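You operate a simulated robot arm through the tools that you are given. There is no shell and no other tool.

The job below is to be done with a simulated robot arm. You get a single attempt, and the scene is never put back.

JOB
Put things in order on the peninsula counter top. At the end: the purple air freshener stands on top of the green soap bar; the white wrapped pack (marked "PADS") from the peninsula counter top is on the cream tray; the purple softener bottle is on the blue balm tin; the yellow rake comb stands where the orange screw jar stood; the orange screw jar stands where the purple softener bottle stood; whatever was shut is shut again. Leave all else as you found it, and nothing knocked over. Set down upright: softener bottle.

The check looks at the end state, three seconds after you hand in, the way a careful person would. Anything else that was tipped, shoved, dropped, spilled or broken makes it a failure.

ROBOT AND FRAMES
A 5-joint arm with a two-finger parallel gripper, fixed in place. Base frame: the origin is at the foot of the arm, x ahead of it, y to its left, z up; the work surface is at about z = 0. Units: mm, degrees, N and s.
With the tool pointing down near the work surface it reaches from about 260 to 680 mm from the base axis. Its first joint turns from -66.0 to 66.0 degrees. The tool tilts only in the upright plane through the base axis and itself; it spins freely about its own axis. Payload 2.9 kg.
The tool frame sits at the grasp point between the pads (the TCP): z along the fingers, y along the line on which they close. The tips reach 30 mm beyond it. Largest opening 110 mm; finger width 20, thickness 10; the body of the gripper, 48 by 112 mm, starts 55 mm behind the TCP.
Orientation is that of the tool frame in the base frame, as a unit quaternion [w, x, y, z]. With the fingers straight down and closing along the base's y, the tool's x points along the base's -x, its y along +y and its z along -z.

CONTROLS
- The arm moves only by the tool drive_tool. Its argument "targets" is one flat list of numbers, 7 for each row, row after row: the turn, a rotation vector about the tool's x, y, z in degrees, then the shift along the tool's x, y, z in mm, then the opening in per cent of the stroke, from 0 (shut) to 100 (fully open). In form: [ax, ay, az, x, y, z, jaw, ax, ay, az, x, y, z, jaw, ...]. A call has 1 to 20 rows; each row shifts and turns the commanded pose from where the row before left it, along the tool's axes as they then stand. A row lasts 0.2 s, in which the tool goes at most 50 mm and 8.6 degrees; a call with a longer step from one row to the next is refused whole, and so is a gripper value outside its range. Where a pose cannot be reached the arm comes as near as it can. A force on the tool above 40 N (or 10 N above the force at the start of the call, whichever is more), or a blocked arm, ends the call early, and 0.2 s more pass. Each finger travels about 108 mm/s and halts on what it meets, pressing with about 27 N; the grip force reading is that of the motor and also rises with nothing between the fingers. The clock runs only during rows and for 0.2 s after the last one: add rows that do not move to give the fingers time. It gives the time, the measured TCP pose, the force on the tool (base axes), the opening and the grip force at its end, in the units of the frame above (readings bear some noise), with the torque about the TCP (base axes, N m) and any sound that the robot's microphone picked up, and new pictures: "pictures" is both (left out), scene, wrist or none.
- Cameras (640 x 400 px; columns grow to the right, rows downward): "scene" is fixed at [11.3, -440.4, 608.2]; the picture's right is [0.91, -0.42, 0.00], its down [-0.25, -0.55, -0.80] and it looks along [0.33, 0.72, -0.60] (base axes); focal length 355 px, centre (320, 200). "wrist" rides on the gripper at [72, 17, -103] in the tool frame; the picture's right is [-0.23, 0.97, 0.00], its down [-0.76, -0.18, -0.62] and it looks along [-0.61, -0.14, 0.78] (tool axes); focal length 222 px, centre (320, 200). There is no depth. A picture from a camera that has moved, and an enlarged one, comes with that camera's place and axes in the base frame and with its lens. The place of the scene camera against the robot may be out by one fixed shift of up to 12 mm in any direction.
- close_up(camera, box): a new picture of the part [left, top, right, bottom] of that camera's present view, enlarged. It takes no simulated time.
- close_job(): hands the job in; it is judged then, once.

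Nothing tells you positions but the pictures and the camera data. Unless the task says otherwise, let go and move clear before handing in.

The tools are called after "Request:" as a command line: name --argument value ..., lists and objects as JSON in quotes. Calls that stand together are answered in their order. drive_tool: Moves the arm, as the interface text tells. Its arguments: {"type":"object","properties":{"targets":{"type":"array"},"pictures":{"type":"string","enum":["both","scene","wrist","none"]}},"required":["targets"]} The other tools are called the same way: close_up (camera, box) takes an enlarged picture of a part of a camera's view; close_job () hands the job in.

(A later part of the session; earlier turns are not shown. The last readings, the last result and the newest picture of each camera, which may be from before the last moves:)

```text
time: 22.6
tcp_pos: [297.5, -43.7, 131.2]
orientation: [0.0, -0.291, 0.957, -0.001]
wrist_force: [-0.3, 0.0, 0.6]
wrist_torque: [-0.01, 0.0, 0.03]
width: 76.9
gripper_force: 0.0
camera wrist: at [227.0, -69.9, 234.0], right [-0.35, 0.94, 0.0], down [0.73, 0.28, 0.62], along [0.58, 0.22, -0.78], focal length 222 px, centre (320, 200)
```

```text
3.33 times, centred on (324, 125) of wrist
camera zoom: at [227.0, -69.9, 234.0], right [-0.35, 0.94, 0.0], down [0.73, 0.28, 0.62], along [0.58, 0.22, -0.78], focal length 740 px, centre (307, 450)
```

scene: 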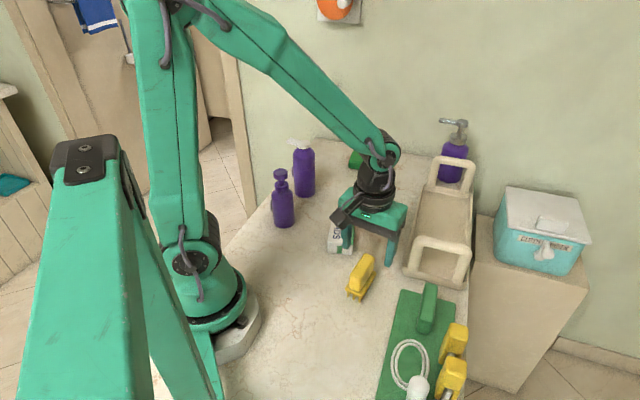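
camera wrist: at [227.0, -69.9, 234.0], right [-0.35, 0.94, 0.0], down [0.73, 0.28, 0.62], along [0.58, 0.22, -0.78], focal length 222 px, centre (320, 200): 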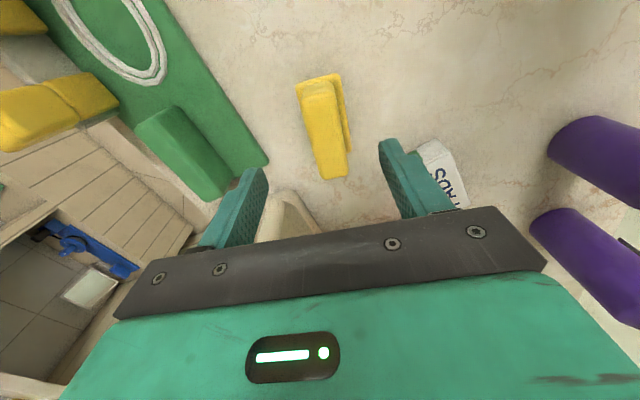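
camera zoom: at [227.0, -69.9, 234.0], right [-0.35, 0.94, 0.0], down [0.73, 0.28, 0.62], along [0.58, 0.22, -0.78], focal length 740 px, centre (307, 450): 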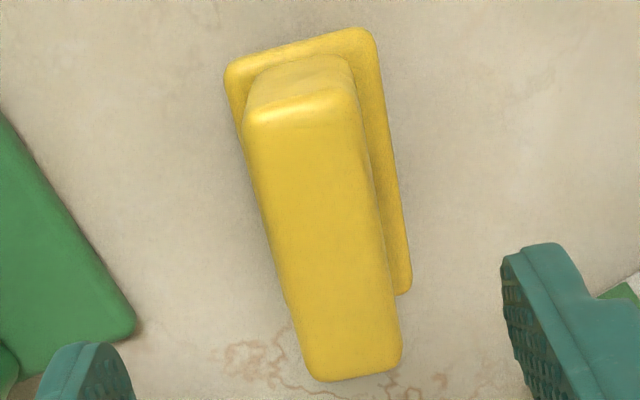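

Refined: comb top z≈69, centre (293, -39.5), plate top about z 40. I'll shift 5 mm, descend to z 75 so the tips stay above the plate, and check before closing.

Request:
drive_tool --targets '[0, 0, 1.1, 0, 5.3, 16, 70, 0, 0, 0, 0, 0, 20, 65, 0, 0, 0, 0, 0, 20, 60, 0, 0, 0, 0, 0, 0, 60]' --pictures "both"

Request:
close_up --camera "scene" --box '[320, 200, 416, 310]'

Request:
close_up --camera "wrist" --box '[220, 50, 420, 240]'

```text
time: 23.6
tcp_pos: [293.2, -36.8, 73.0]
orientation: [0.0, -0.282, 0.96, -0.001]
wrist_force: [-0.5, -0.2, 0.5]
wrist_torque: [0.03, -0.02, -0.01]
width: 65.9
gripper_force: 0.0
camera wrist: at [222.3, -62.4, 176.9], right [-0.33, 0.94, 0.0], down [0.74, 0.26, 0.62], along [0.59, 0.21, -0.78], focal length 222 px, centre (320, 200)
```

scene: 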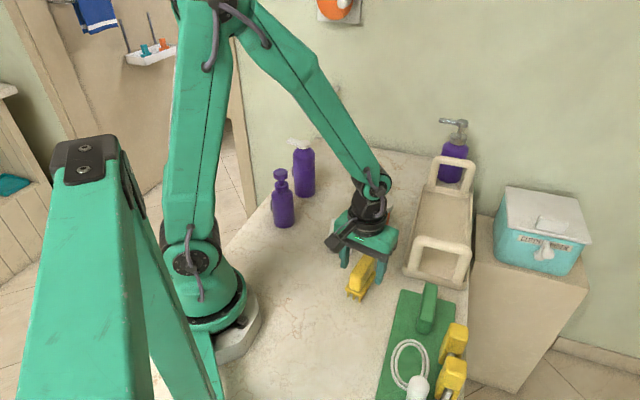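
wrist: 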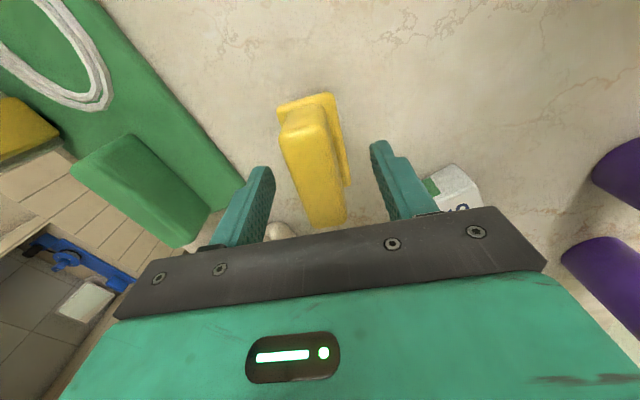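

```text
3.64 times, centred on (368, 255) of scene
camera zoom: at [11.3, -440.4, 608.2], right [0.91, -0.42, 0.0], down [-0.25, -0.55, -0.8], along [0.33, 0.72, -0.6], focal length 1291 px, centre (146, 0)
```

zoom: 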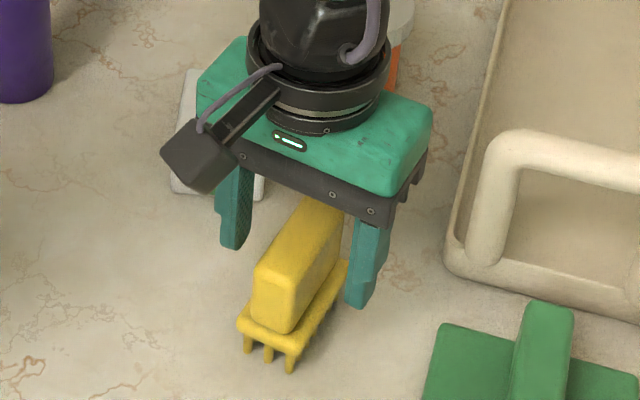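

```text
2.11 times, centred on (320, 145) of wrist
camera zoom: at [222.3, -62.4, 176.9], right [-0.33, 0.94, 0.0], down [0.74, 0.26, 0.62], along [0.59, 0.21, -0.78], focal length 468 px, centre (320, 316)
```

zoom: 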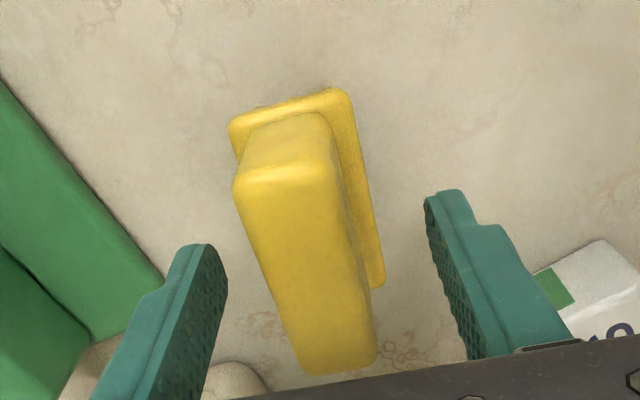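

Well aligned; closing on the comb's block.

Request:
drive_tool --targets '[0, 0, 0, 0, -1.5, 0, 45, 0, 0, 0, 0, 0, 0, 30, 0, 0, 0, 0, 0, 0, 0, 0, 0, 0, 0, 0, 0, 0, 0, 0, 0, 0, 0, 0, 0]' --pictures "both"

Request:
close_up --camera "scene" --box '[320, 220, 416, 310]'

```text
time: 24.8
tcp_pos: [294.8, -37.9, 74.8]
orientation: [0.0, -0.282, 0.96, 0.001]
wrist_force: [0.0, 0.2, 0.2]
wrist_torque: [0.02, 0.0, 0.03]
width: 25.4
gripper_force: 26.9
camera wrist: at [223.4, -63.5, 177.3], right [-0.33, 0.94, 0.0], down [0.74, 0.26, 0.62], along [0.59, 0.21, -0.78], focal length 222 px, centre (320, 200)
```

scene: 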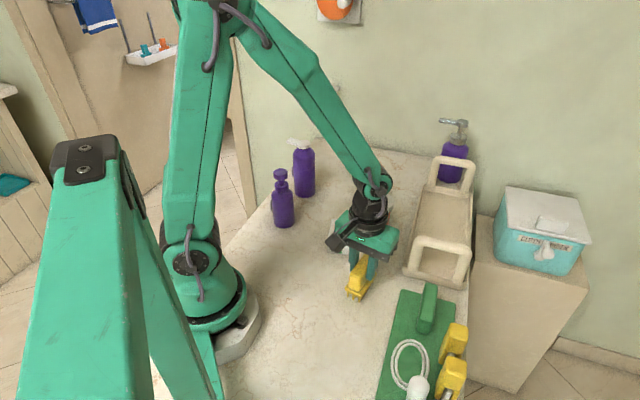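
wrist: 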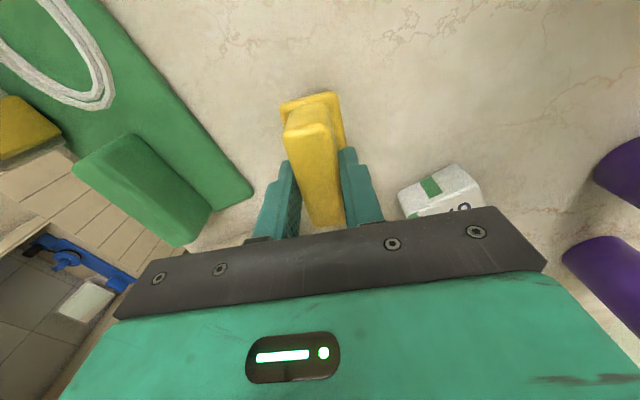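

```text
4.44 times, centred on (368, 265) of scene
camera zoom: at [11.3, -440.4, 608.2], right [0.91, -0.42, 0.0], down [-0.25, -0.55, -0.8], along [0.33, 0.72, -0.6], focal length 1578 px, centre (107, -89)
```

zoom: 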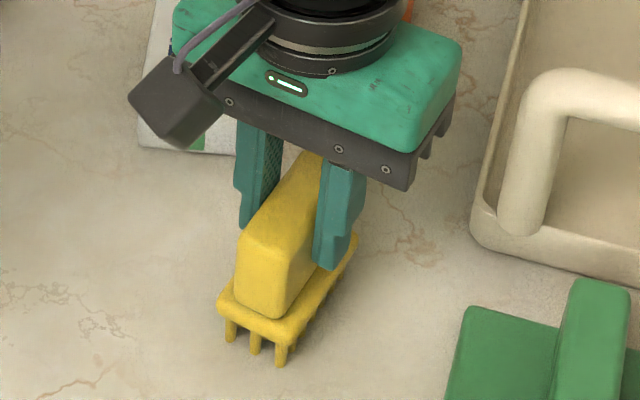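

Comb held (25 mm). I'll lift it high, carry it past the parked jar, and stop short of the jar's old place.

Request:
drive_tool --targets '[0, 0, 0, 0, 0, -10, 0, 0, 0, 0, 0, 0, -30, 0, 0, 0, 0, 0, 0, -40, 0, 0, 0, 0, 0, 0, -40, 0, 0, 0, 0, -39.7, 6.93, 0, 0, 0, 0, 0, -39.7, 6.93, 0, 0, 0, 0, 0, -39.7, 6.93, 0, 0, 0, 0, 0, -39.7, 6.93, 0, 0, 0, 0, 0, -39.7, 6.93, 0, 0, 0, 0, 0, -39.7, 6.93, 0, 0, 0, 0, 0, -39.7, 6.93, 0, 0, 0, 0, 0, -39.7, 6.93, 0, 0, 0, 0, 0, -39.7, 6.93, 0, 0, 0, 0, 0, 0, 0, 0, 0]' --pictures "both"

```text
time: 27.8
tcp_pos: [558.3, 206.4, 195.4]
orientation: [0.0, -0.281, 0.96, 0.0]
wrist_force: [-0.6, -0.3, -1.7]
wrist_torque: [0.0, 0.01, 0.0]
width: 25.4
gripper_force: 26.9
camera wrist: at [488.2, 181.5, 298.1], right [-0.33, 0.94, 0.0], down [0.74, 0.26, 0.62], along [0.59, 0.21, -0.78], focal length 222 px, centre (320, 200)
```

scene: 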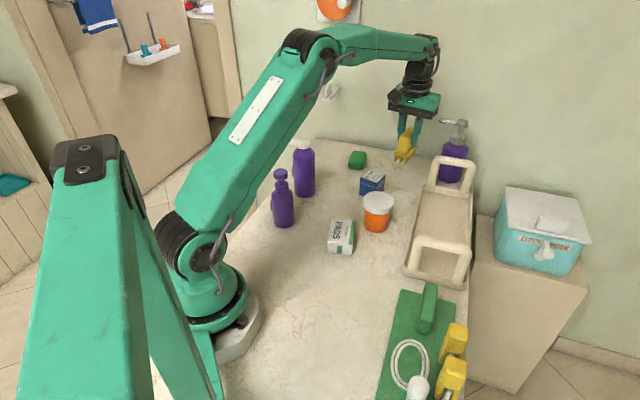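
wrist: 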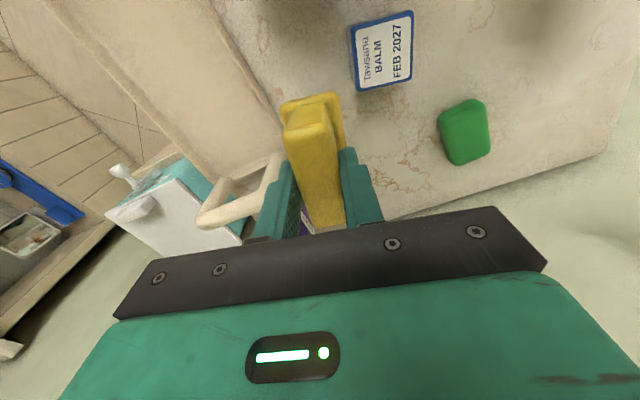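

The comb hangs level. Now outward and down toward the jar's old place (616.5, 259).

Request:
drive_tool --targets '[0, 0, 0, -25.9, 4.27, 25, 0, 0, 0, 0, -25.9, 4.27, 25, 0, 0, 0, 0, -25.9, 4.27, 25, 0, 0, 0, 0, 0, 0, 0, 0]' --pictures "both"

Request:
close_up --camera "scene" --box '[370, 80, 500, 210]'

Request:
close_up --camera "wrist" --box '[180, 20, 480, 240]'

```text
time: 28.8
tcp_pos: [619.5, 259.9, 118.9]
orientation: [-0.001, -0.281, 0.96, 0.0]
wrist_force: [0.5, 0.4, -0.9]
wrist_torque: [0.0, 0.0, 0.01]
width: 25.7
gripper_force: 27.7
camera wrist: at [548.3, 234.6, 222.5], right [-0.33, 0.94, 0.0], down [0.74, 0.26, 0.62], along [0.59, 0.21, -0.78], focal length 222 px, centre (320, 200)
```

scene: 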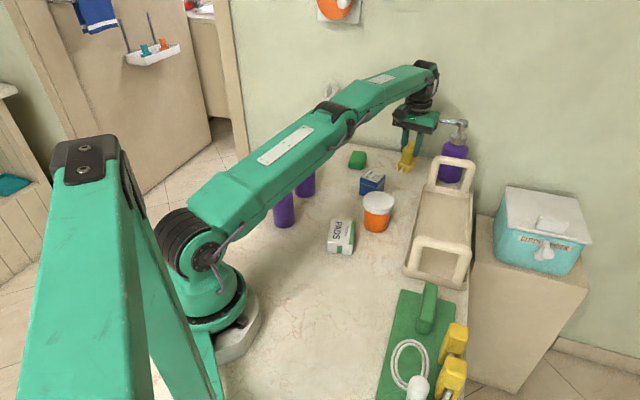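
wrist: 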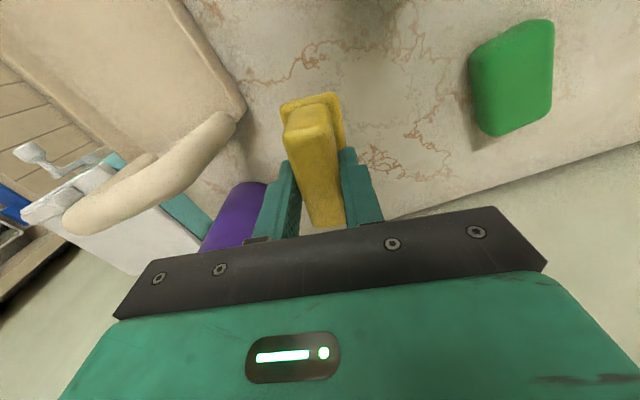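

```text
3.08 times, centred on (435, 145) of scene
camera zoom: at [11.3, -440.4, 608.2], right [0.91, -0.42, 0.0], down [-0.25, -0.55, -0.8], along [0.33, 0.72, -0.6], focal length 1093 px, centre (-34, 369)
```

zoom: 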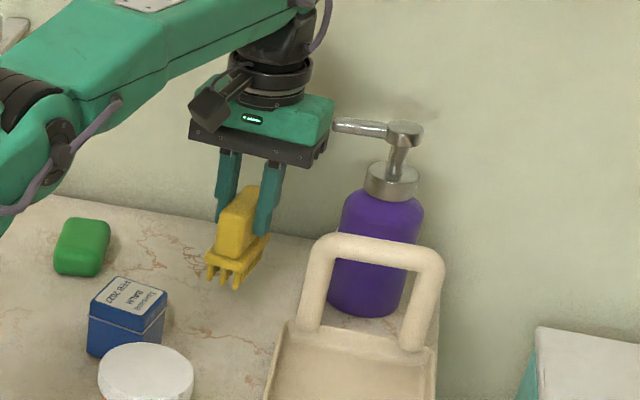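

```text
1.82 times, centred on (330, 130) of wrist
camera zoom: at [548.3, 234.6, 222.5], right [-0.33, 0.94, 0.0], down [0.74, 0.26, 0.62], along [0.59, 0.21, -0.78], focal length 404 px, centre (302, 327)
```

zoom: 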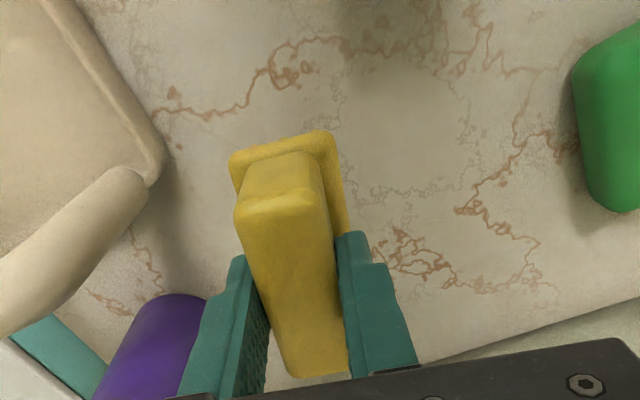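

Comb centre is ≈2 mm off along its length; I correct by 3 mm and lower toward z≈75.

Request:
drive_tool --targets '[0, 0, 0, 3, 0, 20, 0, 0, 0, 0, 0, 0, 14, 0, 0, 0, 0, 0, 0, 7, 0, 0, 0, 0, 0, 0, 2.5, 0, 0, 0, 0, 0, 0, 0, 0]' --pictures "both"

Request:
close_up --camera "scene" --box '[370, 80, 500, 210]'

```text
time: 30.0
tcp_pos: [616.4, 257.1, 76.5]
orientation: [-0.001, -0.281, 0.96, 0.0]
wrist_force: [0.8, -0.9, -1.8]
wrist_torque: [0.02, 0.01, -0.04]
width: 25.9
gripper_force: 28.0
camera wrist: at [545.7, 232.7, 179.1], right [-0.33, 0.94, 0.0], down [0.74, 0.26, 0.62], along [0.59, 0.21, -0.78], focal length 222 px, centre (320, 200)
```

scene: 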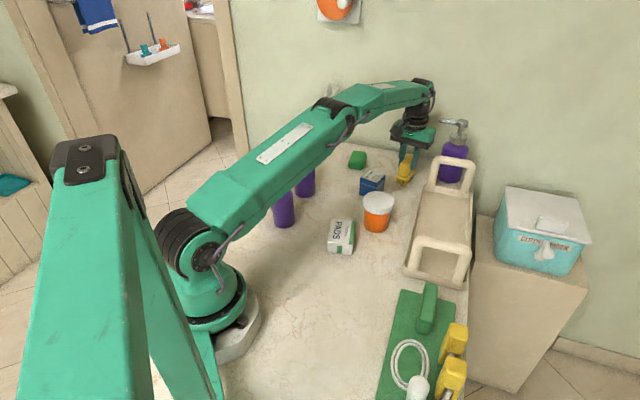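
wrist: 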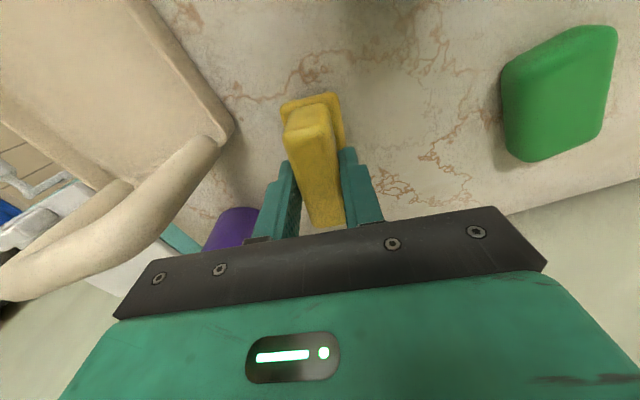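

```text
3.08 times, centred on (435, 145) of scene
camera zoom: at [11.3, -440.4, 608.2], right [0.91, -0.42, 0.0], down [-0.25, -0.55, -0.8], along [0.33, 0.72, -0.6], focal length 1093 px, centre (-34, 369)
```

zoom: 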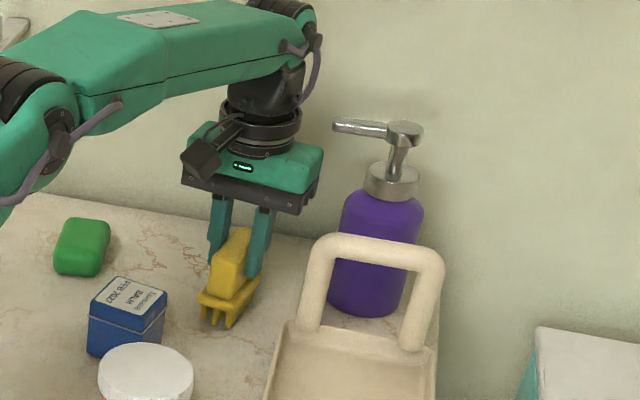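

Request:
drive_tool --targets '[0, 0, 0, 0, 0, 1, 0, 0, 0, 0, 0, 0, 0.8, 0, 0, 0, 0, 0, 0, 0, 0]' --pictures "wrist"

```text
time: 30.8
tcp_pos: [616.3, 258.0, 74.4]
orientation: [0.0, -0.282, 0.959, 0.0]
wrist_force: [-0.6, 0.2, -1.0]
wrist_torque: [0.0, 0.02, 0.01]
width: 25.9
gripper_force: 26.9
camera wrist: at [546.1, 232.6, 177.2], right [-0.33, 0.94, 0.0], down [0.74, 0.26, 0.62], along [0.59, 0.21, -0.78], focal length 222 px, centre (320, 200)
```

wrist: 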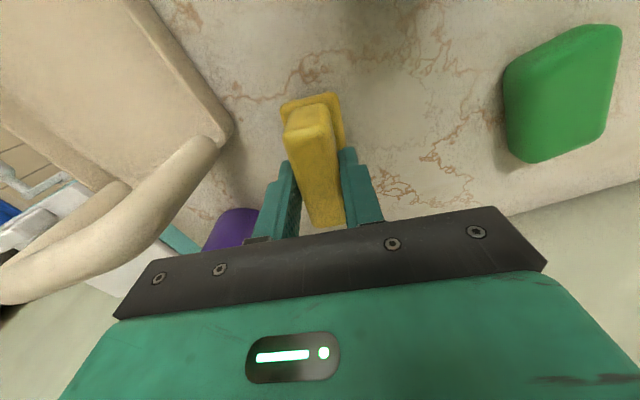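

Request:
drive_tool --targets '[0, 0, 0, 0, 0, 0.5, 0, 0, 0, 0, 0, 0, 0, 0, 0, 0, 0, 0, 0, 0, 32, 0, 0, 0, 0, 0, 0, 42, 0, 0, 0, 0, 0, 0, 42, 0, 0, 0, 0, 0, -8, 42, 0, 0, 0, 0, 0, -25, 42, 0, 0, 0, 0, 0, -25, 42, 0, 0, 0, 0, 0, 0, 42]' --pictures "both"

Request:
close_up --camera "scene" --box '[350, 80, 480, 210]'

Request:
close_up --camera "wrist" --box '[200, 20, 440, 220]'

```text
time: 32.8
tcp_pos: [617.3, 257.6, 131.4]
orientation: [0.0, -0.281, 0.96, 0.0]
wrist_force: [-0.3, -0.6, -0.7]
wrist_torque: [-0.01, 0.02, 0.01]
width: 46.4
gripper_force: 0.1
camera wrist: at [545.2, 231.9, 234.3], right [-0.33, 0.94, 0.0], down [0.74, 0.26, 0.62], along [0.59, 0.21, -0.78], focal length 222 px, centre (320, 200)
```

scene: 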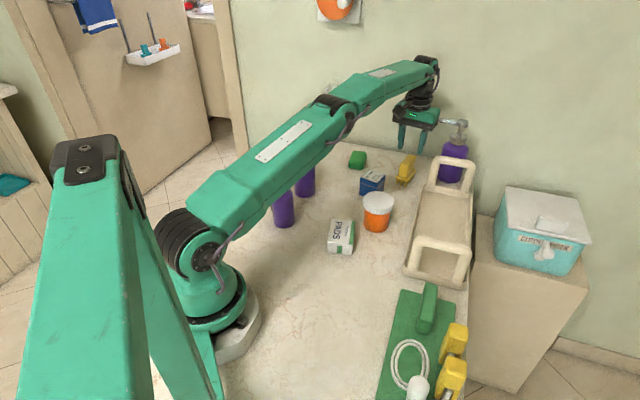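
wrist: 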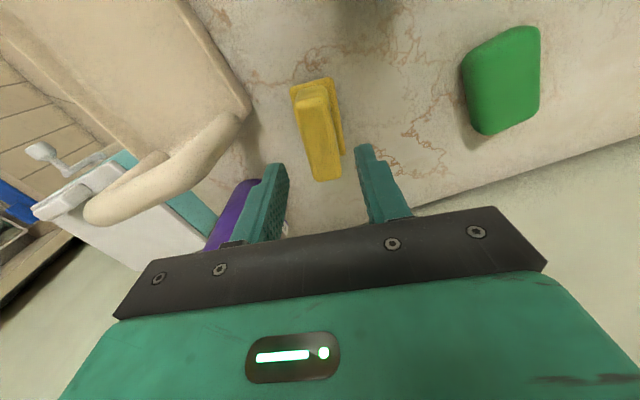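

```text
3.08 times, centred on (415, 145) of scene
camera zoom: at [11.3, -440.4, 608.2], right [0.91, -0.42, 0.0], down [-0.25, -0.55, -0.8], along [0.33, 0.72, -0.6], focal length 1093 px, centre (28, 369)
```

zoom: 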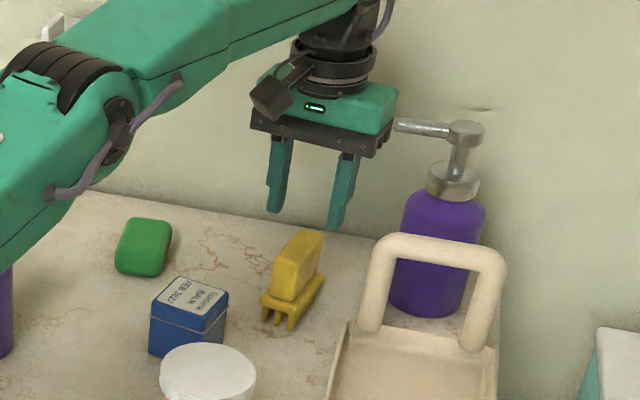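

```text
2.00 times, centred on (320, 120) of wrist
camera zoom: at [545.2, 231.9, 234.3], right [-0.33, 0.94, 0.0], down [0.74, 0.26, 0.62], along [0.59, 0.21, -0.78], focal length 444 px, centre (320, 360)
```

zoom: 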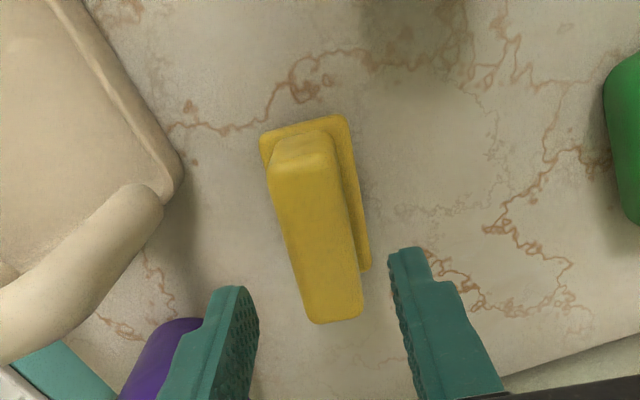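

The comb stands in the jar's old place. Next I go back for the air freshener, turning the tool so it closes clear of the tag.

Request:
drive_tool --targets '[0, 0, 0, 22.9, -1.7, -23, 42, 0, 0, 0, 22.9, -1.7, -23, 50, 0, 0, 0, 22.9, -1.7, -23, 60, 0, 0, 0, 37.8, 21.3, -10, 80, 0, 0, 0, 37.8, 21.3, -10, 100, 0, 0, 0, 37.8, 21.3, -10, 100, 0, 0, 0, 37.8, 21.3, -10, 100, 0, 0, 0, 37.8, 21.3, -10, 100, 0, 0, 0, 37.8, 21.3, -10, 100, 0, 0, 7.98, 0, 0, 0, 100, 0, 0, 7.98, 0, 0, 0, 100, 0, 0, 7.98, 0, 0, 0, 100, 0, 0, 7.98, 0, 0, 0, 100, 0, 0, 7.98, 0, 0, 0, 100, 0, 0, 7.98, 0, 0, 0, 100, 0, 0, 7.98, 0, 0, 0, 100, 0, 0, 7.98, 0, 0, 0, 100, 0, 0, 7.98, 0, 0, 0, 100, 0, 0, 7.98, 0, 0, 0, 100, 0, 0, 7.98, 0, 0, 0, 100]' --pictures "both"

```text
time: 37.0
tcp_pos: [302.1, 200.6, 261.7]
orientation: [0.001, 0.464, 0.886, 0.0]
wrist_force: [0.2, -0.3, -0.8]
wrist_torque: [0.02, 0.01, 0.03]
width: 110.2
gripper_force: 0.1
camera wrist: at [273.2, 269.7, 363.9], right [0.93, 0.37, 0.0], down [0.29, -0.73, 0.62], along [0.23, -0.58, -0.78], focal length 222 px, centre (320, 200)
```

scene: 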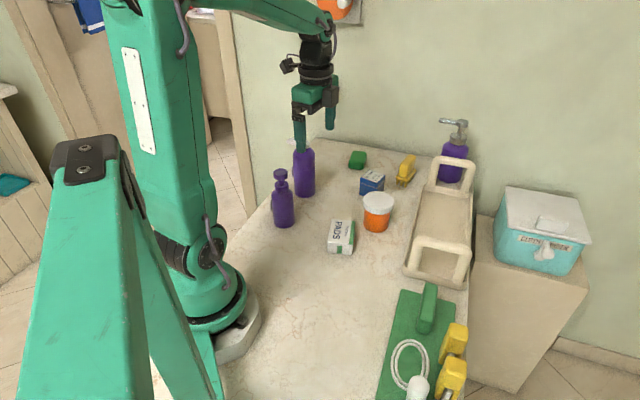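
wrist: 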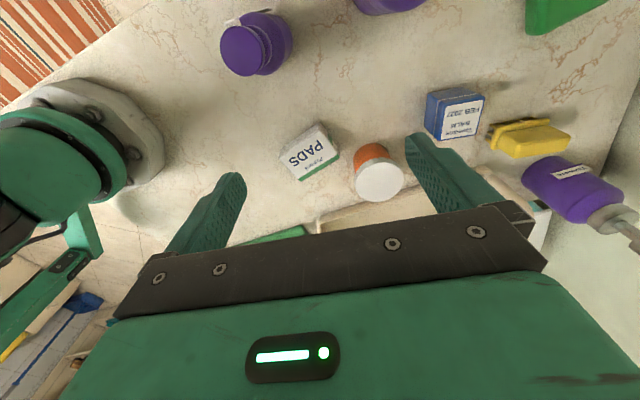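

Request:
drive_tool --targets '[0, 0, 0, 33, -25.8, 12, 100, 0, 0, 0, 33, -25.8, 12, 100, 0, 0, 0, 0, 0, 0, 100]' --pictures "both"

Request:
close_up --camera "wrist" --box '[220, 20, 440, 220]'

Request:
close_up --camera "scene" --box '[240, 100, 368, 235]'

```text
time: 37.8
tcp_pos: [221.8, 226.7, 235.4]
orientation: [0.0, 0.463, 0.886, 0.0]
wrist_force: [-1.0, 0.4, -0.6]
wrist_torque: [0.04, 0.03, -0.03]
width: 109.9
gripper_force: 0.2
camera wrist: at [193.3, 295.4, 339.3], right [0.93, 0.37, 0.0], down [0.29, -0.73, 0.62], along [0.23, -0.58, -0.78], focal length 222 px, centre (320, 200)
```

scene: 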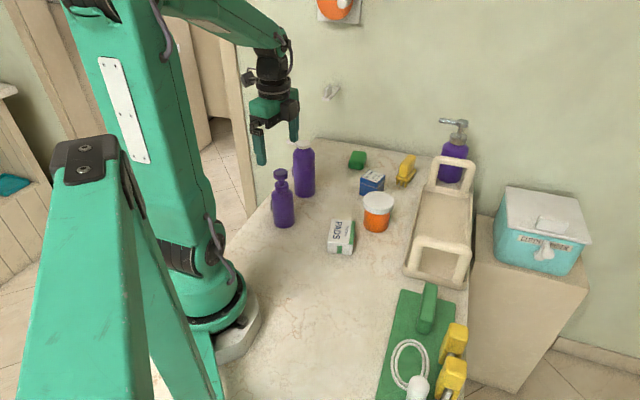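
wrist: 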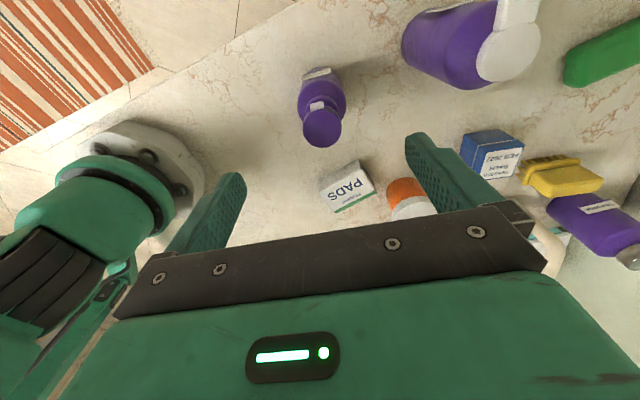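

```text
2.00 times, centred on (330, 120) of wrist
camera zoom: at [193.3, 295.4, 339.3], right [0.93, 0.37, 0.0], down [0.29, -0.73, 0.62], along [0.23, -0.58, -0.78], focal length 444 px, centre (300, 360)
```

zoom: 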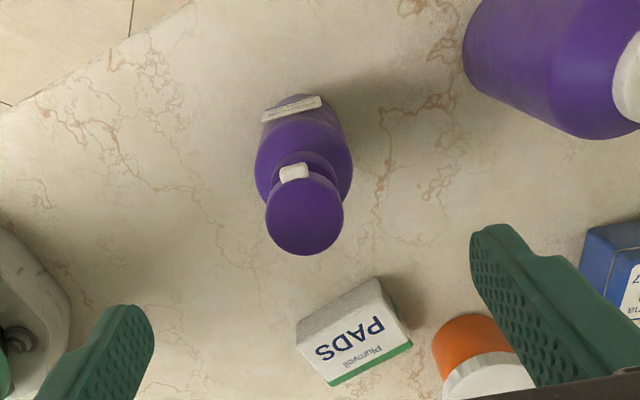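

```text
2.96 times, centred on (304, 168) of scene
camera zoom: at [11.3, -440.4, 608.2], right [0.91, -0.42, 0.0], down [-0.25, -0.55, -0.8], along [0.33, 0.72, -0.6], focal length 1052 px, centre (367, 296)
```

zoom: 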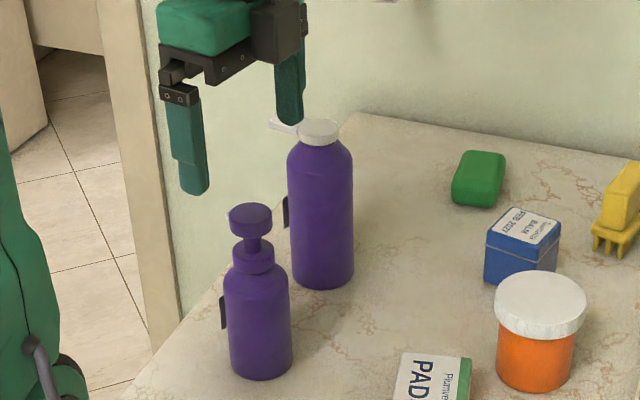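

Request:
close_up --camera "wrist" --box '[284, 55, 364, 155]'

Request:
close_up --camera "scene" --box '[256, 160, 312, 235]'

```text
4.00 times, centred on (324, 105) of wrist
camera zoom: at [193.3, 295.4, 339.3], right [0.93, 0.37, 0.0], down [0.29, -0.73, 0.62], along [0.23, -0.58, -0.78], focal length 888 px, centre (304, 580)
```

zoom: 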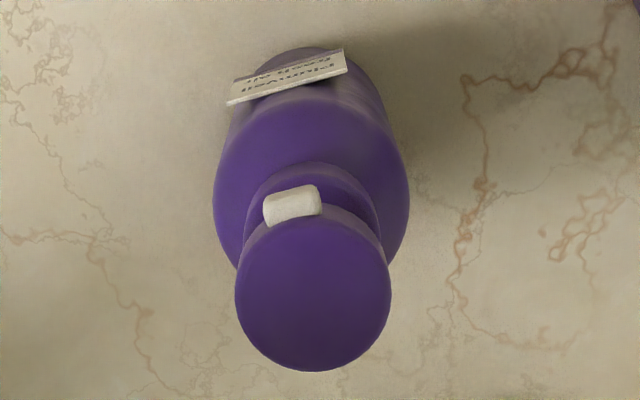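

```text
5.33 times, centred on (284, 198) of scene
camera zoom: at [11.3, -440.4, 608.2], right [0.91, -0.42, 0.0], down [-0.25, -0.55, -0.8], along [0.33, 0.72, -0.6], focal length 1894 px, centre (512, 213)
```

zoom: 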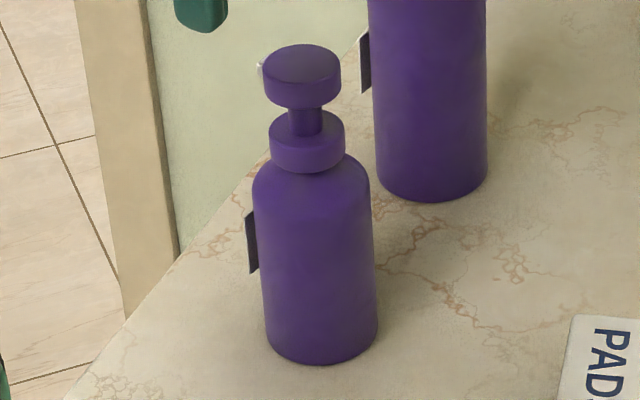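

The air freshener is at about (221, 230), roughly 150 mm tall with its shoulder near z 80. I'll centre over it and come down partway.

Request:
drive_tool --targets '[0, 0, 0, 2.2, 2.5, 25, 100, 0, 0, 0, 0, 0, 35, 100, 0, 0, 0, 0, 0, 35, 100, 0, 0, 0, 0, 0, 20, 95, 0, 0, 0, 0, 0, 0, 90]' --pictures "both"

Request:
close_up --camera "scene" --box '[240, 130, 340, 235]'

Request:
close_up --camera "wrist" --box '[220, 80, 420, 240]'

```text
time: 39.0
tcp_pos: [223.9, 228.9, 121.5]
orientation: [0.0, 0.462, 0.887, 0.001]
wrist_force: [-0.2, 0.0, 0.3]
wrist_torque: [-0.03, -0.03, -0.02]
width: 98.9
gripper_force: 0.0
camera wrist: at [194.6, 297.7, 225.4], right [0.93, 0.37, 0.0], down [0.29, -0.73, 0.62], along [0.23, -0.58, -0.78], focal length 222 px, centre (320, 200)
```

scene: 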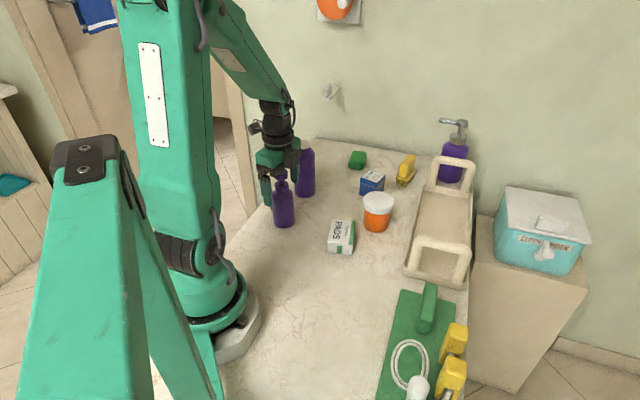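
wrist: 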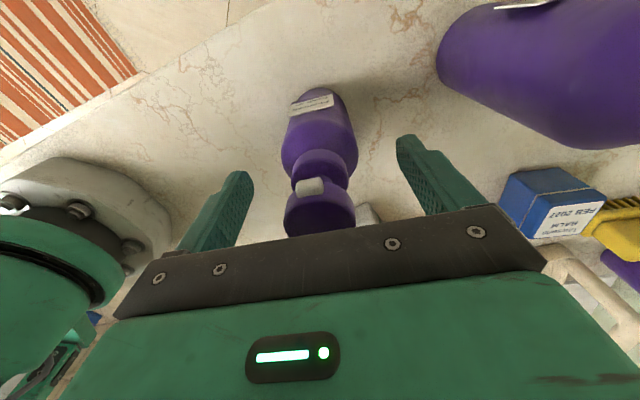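

```text
3.81 times, centred on (290, 182) of scene
camera zoom: at [11.3, -440.4, 608.2], right [0.91, -0.42, 0.0], down [-0.25, -0.55, -0.8], along [0.33, 0.72, -0.6], focal length 1353 px, centre (434, 267)
```

zoom: 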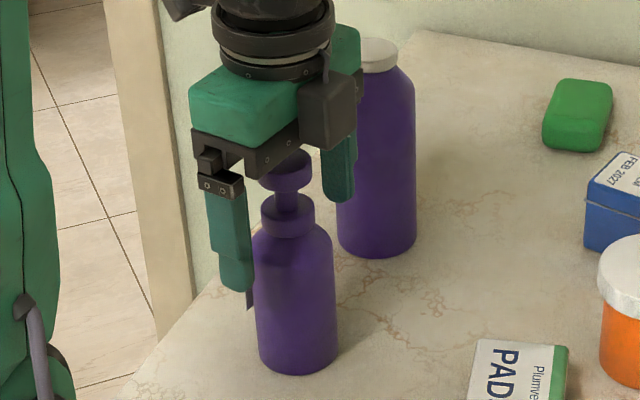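

```text
2.50 times, centred on (320, 160) of wrist
camera zoom: at [194.6, 297.7, 225.4], right [0.93, 0.37, 0.0], down [0.29, -0.73, 0.62], along [0.23, -0.58, -0.78], focal length 555 px, centre (320, 300)
```

zoom: 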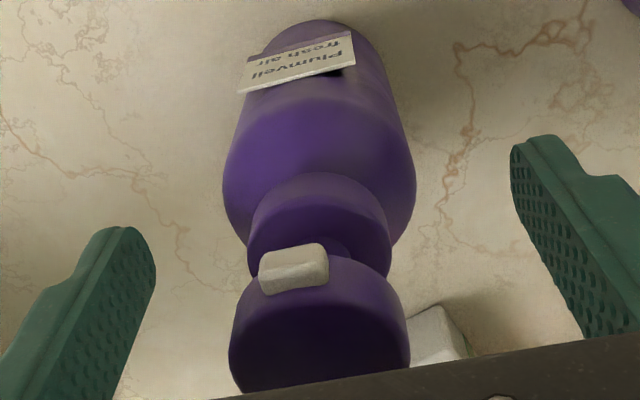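

Request:
drive_tool --targets '[0, 0, 0, 0, 0, 12, 85, 0, 0, 0, 0, 0, 7, 80, 0, 0, 0, 0, 0, 0, 80]' --pictures "both"

Request:
close_up --camera "scene" --box '[250, 150, 330, 235]'

Request:
close_up --camera "wrist" --box '[220, 80, 420, 260]'

```text
time: 39.8
tcp_pos: [222.8, 229.0, 101.8]
orientation: [0.0, 0.462, 0.887, 0.001]
wrist_force: [-0.1, 0.3, 0.4]
wrist_torque: [0.02, -0.01, 0.03]
width: 88.1
gripper_force: 0.0
camera wrist: at [194.3, 297.6, 205.4], right [0.93, 0.37, 0.0], down [0.29, -0.73, 0.62], along [0.23, -0.58, -0.78], focal length 222 px, centre (320, 200)
```

scene: 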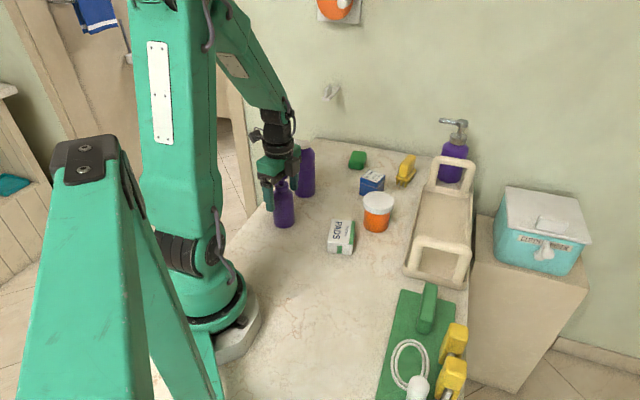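
wrist: 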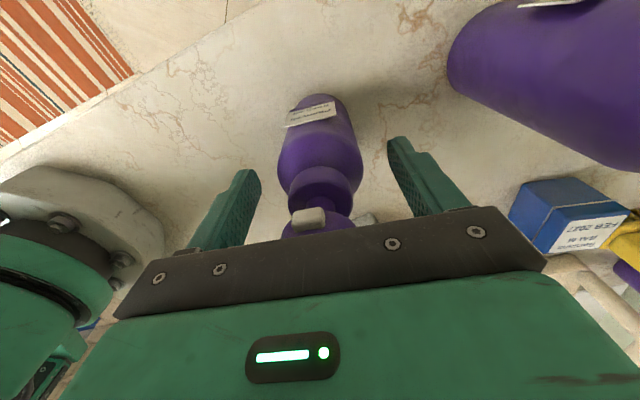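

```text
4.71 times, centred on (290, 192) of scene
camera zoom: at [11.3, -440.4, 608.2], right [0.91, -0.42, 0.0], down [-0.25, -0.55, -0.8], along [0.33, 0.72, -0.6], focal length 1671 px, centre (461, 235)
```

zoom: 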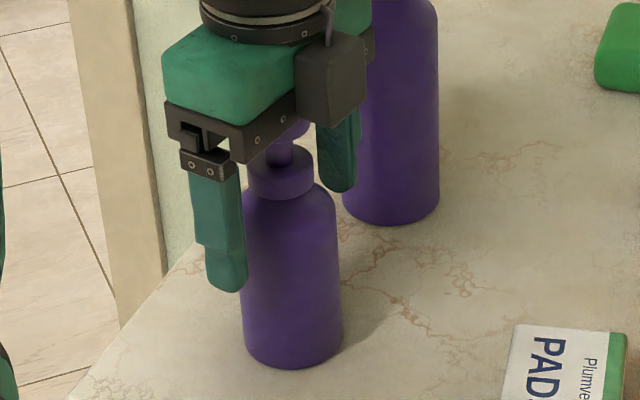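

```text
2.22 times, centred on (320, 170) of wrist
camera zoom: at [194.3, 297.6, 205.4], right [0.93, 0.37, 0.0], down [0.29, -0.73, 0.62], along [0.23, -0.58, -0.78], focal length 494 px, centre (320, 267)
```

zoom: 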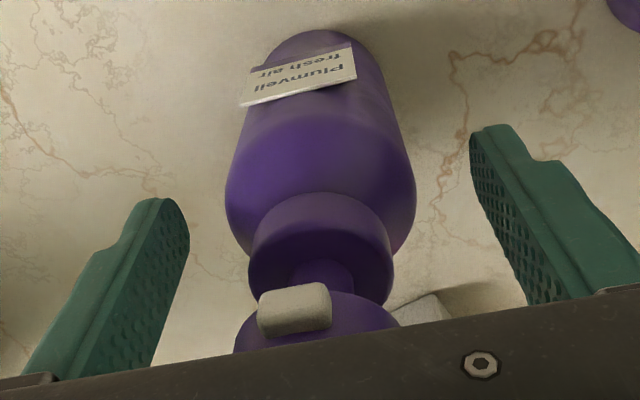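

Request:
drive_tool --targets '[0, 0, 0, 0, 0, 3, 75, 0, 0, 0, 0, 0, 0, 60, 0, 0, 0, 0, 0, 0, 50, 0, 0, 0, 0, 0, 0, 0, 0, 0, 0, 0, 0, 0, 0, 0, 0, 0, 0, 0, 0, 0]' --pictures "both"

Request:
close_up --camera "scene" --box '[250, 150, 330, 235]'

Request:
close_up --camera "wrist" --box '[220, 80, 420, 260]'

```text
time: 41.2
tcp_pos: [223.1, 229.2, 99.6]
orientation: [0.0, 0.463, 0.886, 0.0]
wrist_force: [1.8, 1.2, 1.0]
wrist_torque: [0.02, -0.02, -0.02]
width: 53.4
gripper_force: 27.0
camera wrist: at [193.9, 297.0, 203.3], right [0.93, 0.37, 0.0], down [0.29, -0.73, 0.62], along [0.23, -0.58, -0.78], focal length 222 px, centre (320, 200)
```

scene: 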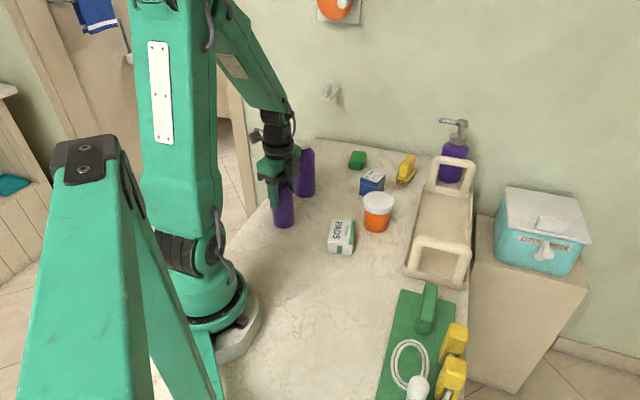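
wrist: 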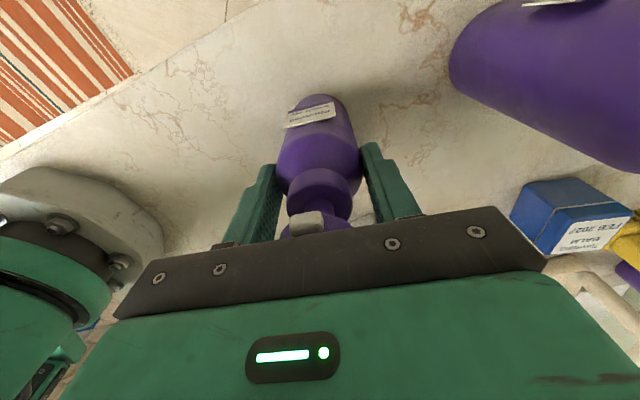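

```text
4.71 times, centred on (290, 192) of scene
camera zoom: at [11.3, -440.4, 608.2], right [0.91, -0.42, 0.0], down [-0.25, -0.55, -0.8], along [0.33, 0.72, -0.6], focal length 1671 px, centre (461, 235)
```

zoom: 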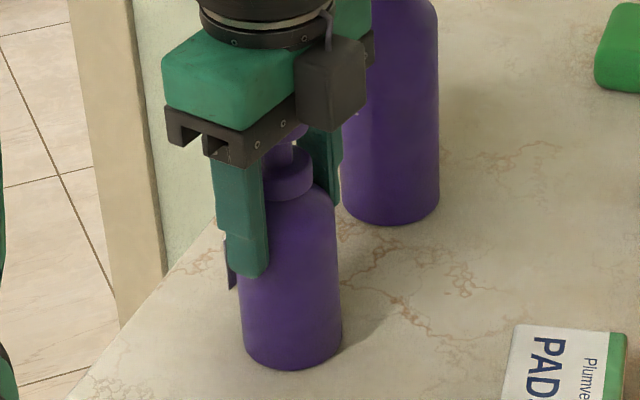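

```text
2.22 times, centred on (320, 170) of wrist
camera zoom: at [193.9, 297.0, 203.3], right [0.93, 0.37, 0.0], down [0.29, -0.73, 0.62], along [0.23, -0.58, -0.78], focal length 494 px, centre (320, 267)
```

zoom: 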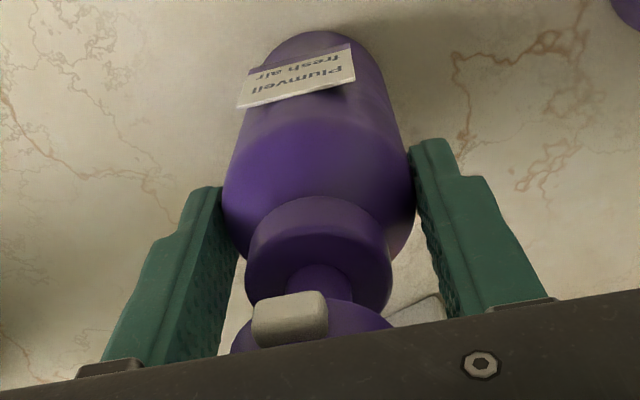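

Gripped on the body (53 mm). Lifting a little first to check it hangs straight, then on toward the soap, passing between bottle B and the tin.

Request:
drive_tool --targets '[0, 0, 0, 0, 0, -5, 0, 0, 0, 0, 0, 0, -10, 0, 0, 0, 0, 0, 0, -25, 0, 0, 0, 0, 0, 0, -38, 0, 0, 0, 0, 0, 0, 0, 0]' --pictures "both"

Request:
close_up --camera "scene" --box '[240, 100, 340, 235]'

```text
time: 42.4
tcp_pos: [221.4, 228.6, 178.5]
orientation: [0.0, 0.463, 0.887, 0.0]
wrist_force: [-0.2, -1.0, -3.5]
wrist_torque: [-0.02, 0.03, -0.01]
width: 53.7
gripper_force: 26.8
camera wrist: at [193.3, 297.5, 281.1], right [0.93, 0.37, 0.0], down [0.29, -0.73, 0.62], along [0.23, -0.58, -0.78], focal length 222 px, centre (320, 200)
```

scene: 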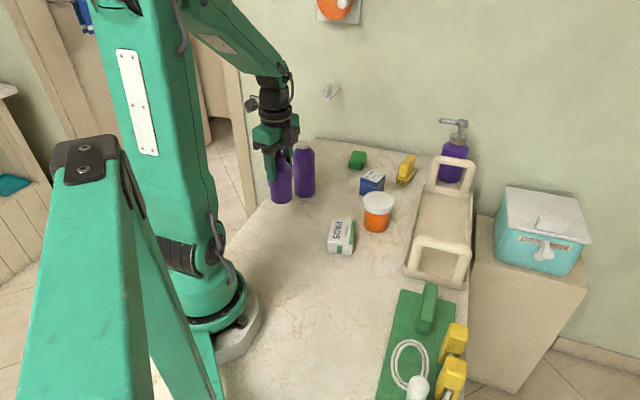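
wrist: 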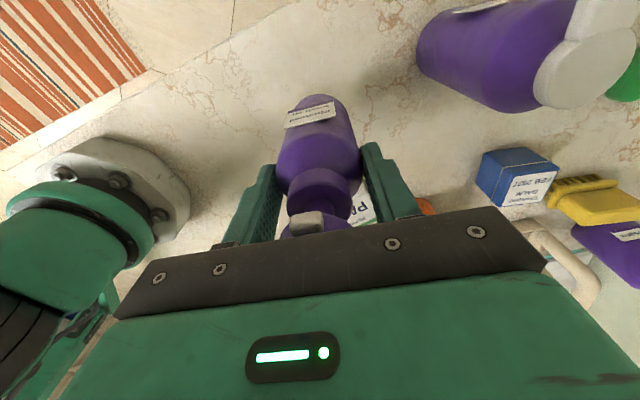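

```text
2.96 times, centred on (290, 168) of scene
camera zoom: at [11.3, -440.4, 608.2], right [0.91, -0.42, 0.0], down [-0.25, -0.55, -0.8], along [0.33, 0.72, -0.6], focal length 1052 px, centre (409, 296)
```

zoom: 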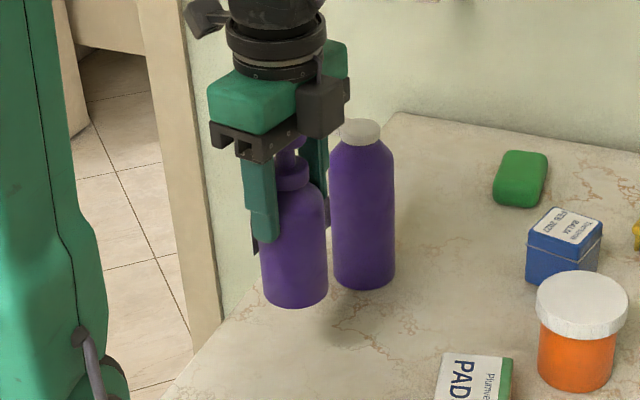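

Request:
drive_tool --targets '[0, 0, 0, -10, 15, 0, 0, 0, 0, 0, -19.5, 29, 0, 0, 0, 0, 0, -19.5, 29, 0, 0, 0, 0, 0, -19.5, 29, 0, 0, 0, 0, 0, -19.5, 29, 0, 0, 0, 0, 0, 0, 15, 0, 0, 0, 0, 0, 7.5, 33.7, 0, 0, 0, 0, 0, 7.5, 33.7, 0, 0, 0, 0, 0, 7.5, 33.7, 0, 0, 0, 0, 0, 7.5, 28, 0, 0, 0, 0, 0, 5, 15, 0, 0, 0, 0, 0, 0, 0, 0, 0]' --pictures "both"

Request:
close_up --camera "scene" --box '[300, 40, 450, 210]'

```text
time: 45.0
tcp_pos: [491.3, 352.7, 177.8]
orientation: [0.0, 0.463, 0.886, 0.0]
wrist_force: [-0.2, -0.5, -3.2]
wrist_torque: [-0.04, -0.01, 0.0]
width: 53.7
gripper_force: 27.6
camera wrist: at [462.6, 421.0, 280.1], right [0.93, 0.37, 0.0], down [0.29, -0.73, 0.62], along [0.23, -0.58, -0.78], focal length 222 px, centre (320, 200)
```

scene: 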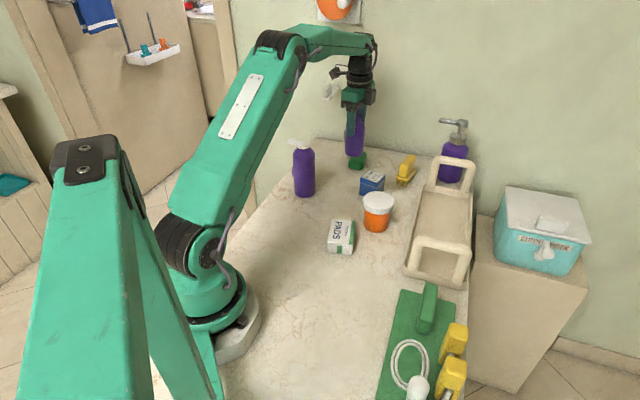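
wrist: 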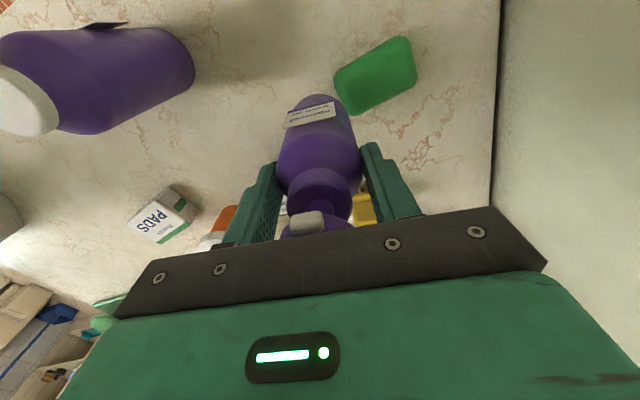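

```text
2.35 times, centred on (375, 125) of scene
camera zoom: at [11.3, -440.4, 608.2], right [0.91, -0.42, 0.0], down [-0.25, -0.55, -0.8], along [0.33, 0.72, -0.6], focal length 836 px, centre (191, 376)
```

zoom: 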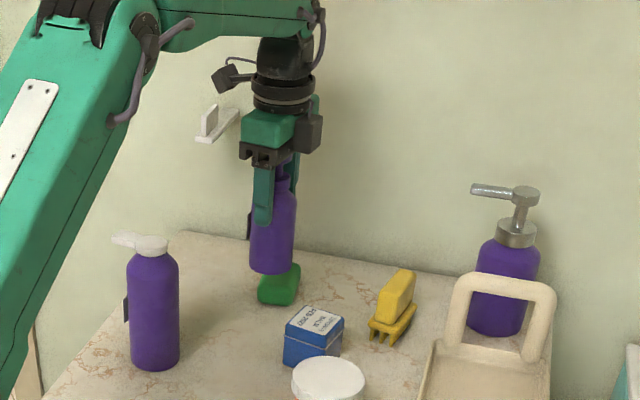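

Request:
close_up --camera "wrist" --box '[296, 20, 456, 130]'

Request:
close_up --camera "wrist" --box '[220, 80, 420, 250]'

```text
3.64 times, centred on (376, 75) of wrist
camera zoom: at [462.6, 421.0, 280.1], right [0.93, 0.37, 0.0], down [0.29, -0.73, 0.62], along [0.23, -0.58, -0.78], focal length 808 px, centre (116, 654)
```

zoom: 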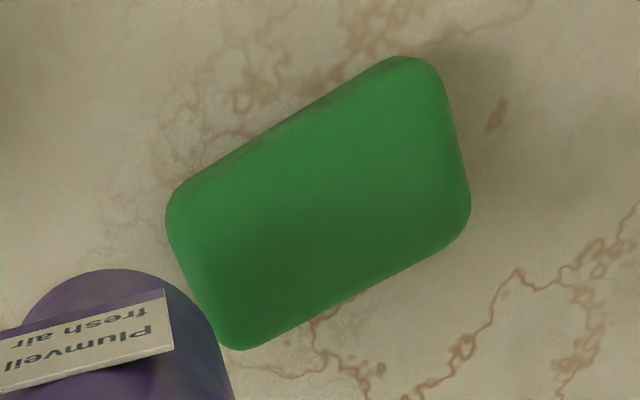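

```text
2.35 times, centred on (320, 165) of wrist
camera zoom: at [462.6, 421.0, 280.1], right [0.93, 0.37, 0.0], down [0.29, -0.73, 0.62], along [0.23, -0.58, -0.78], focal length 523 px, centre (320, 282)
```

zoom: 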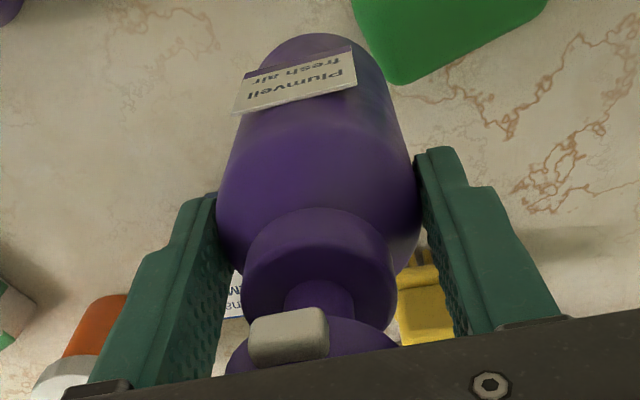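

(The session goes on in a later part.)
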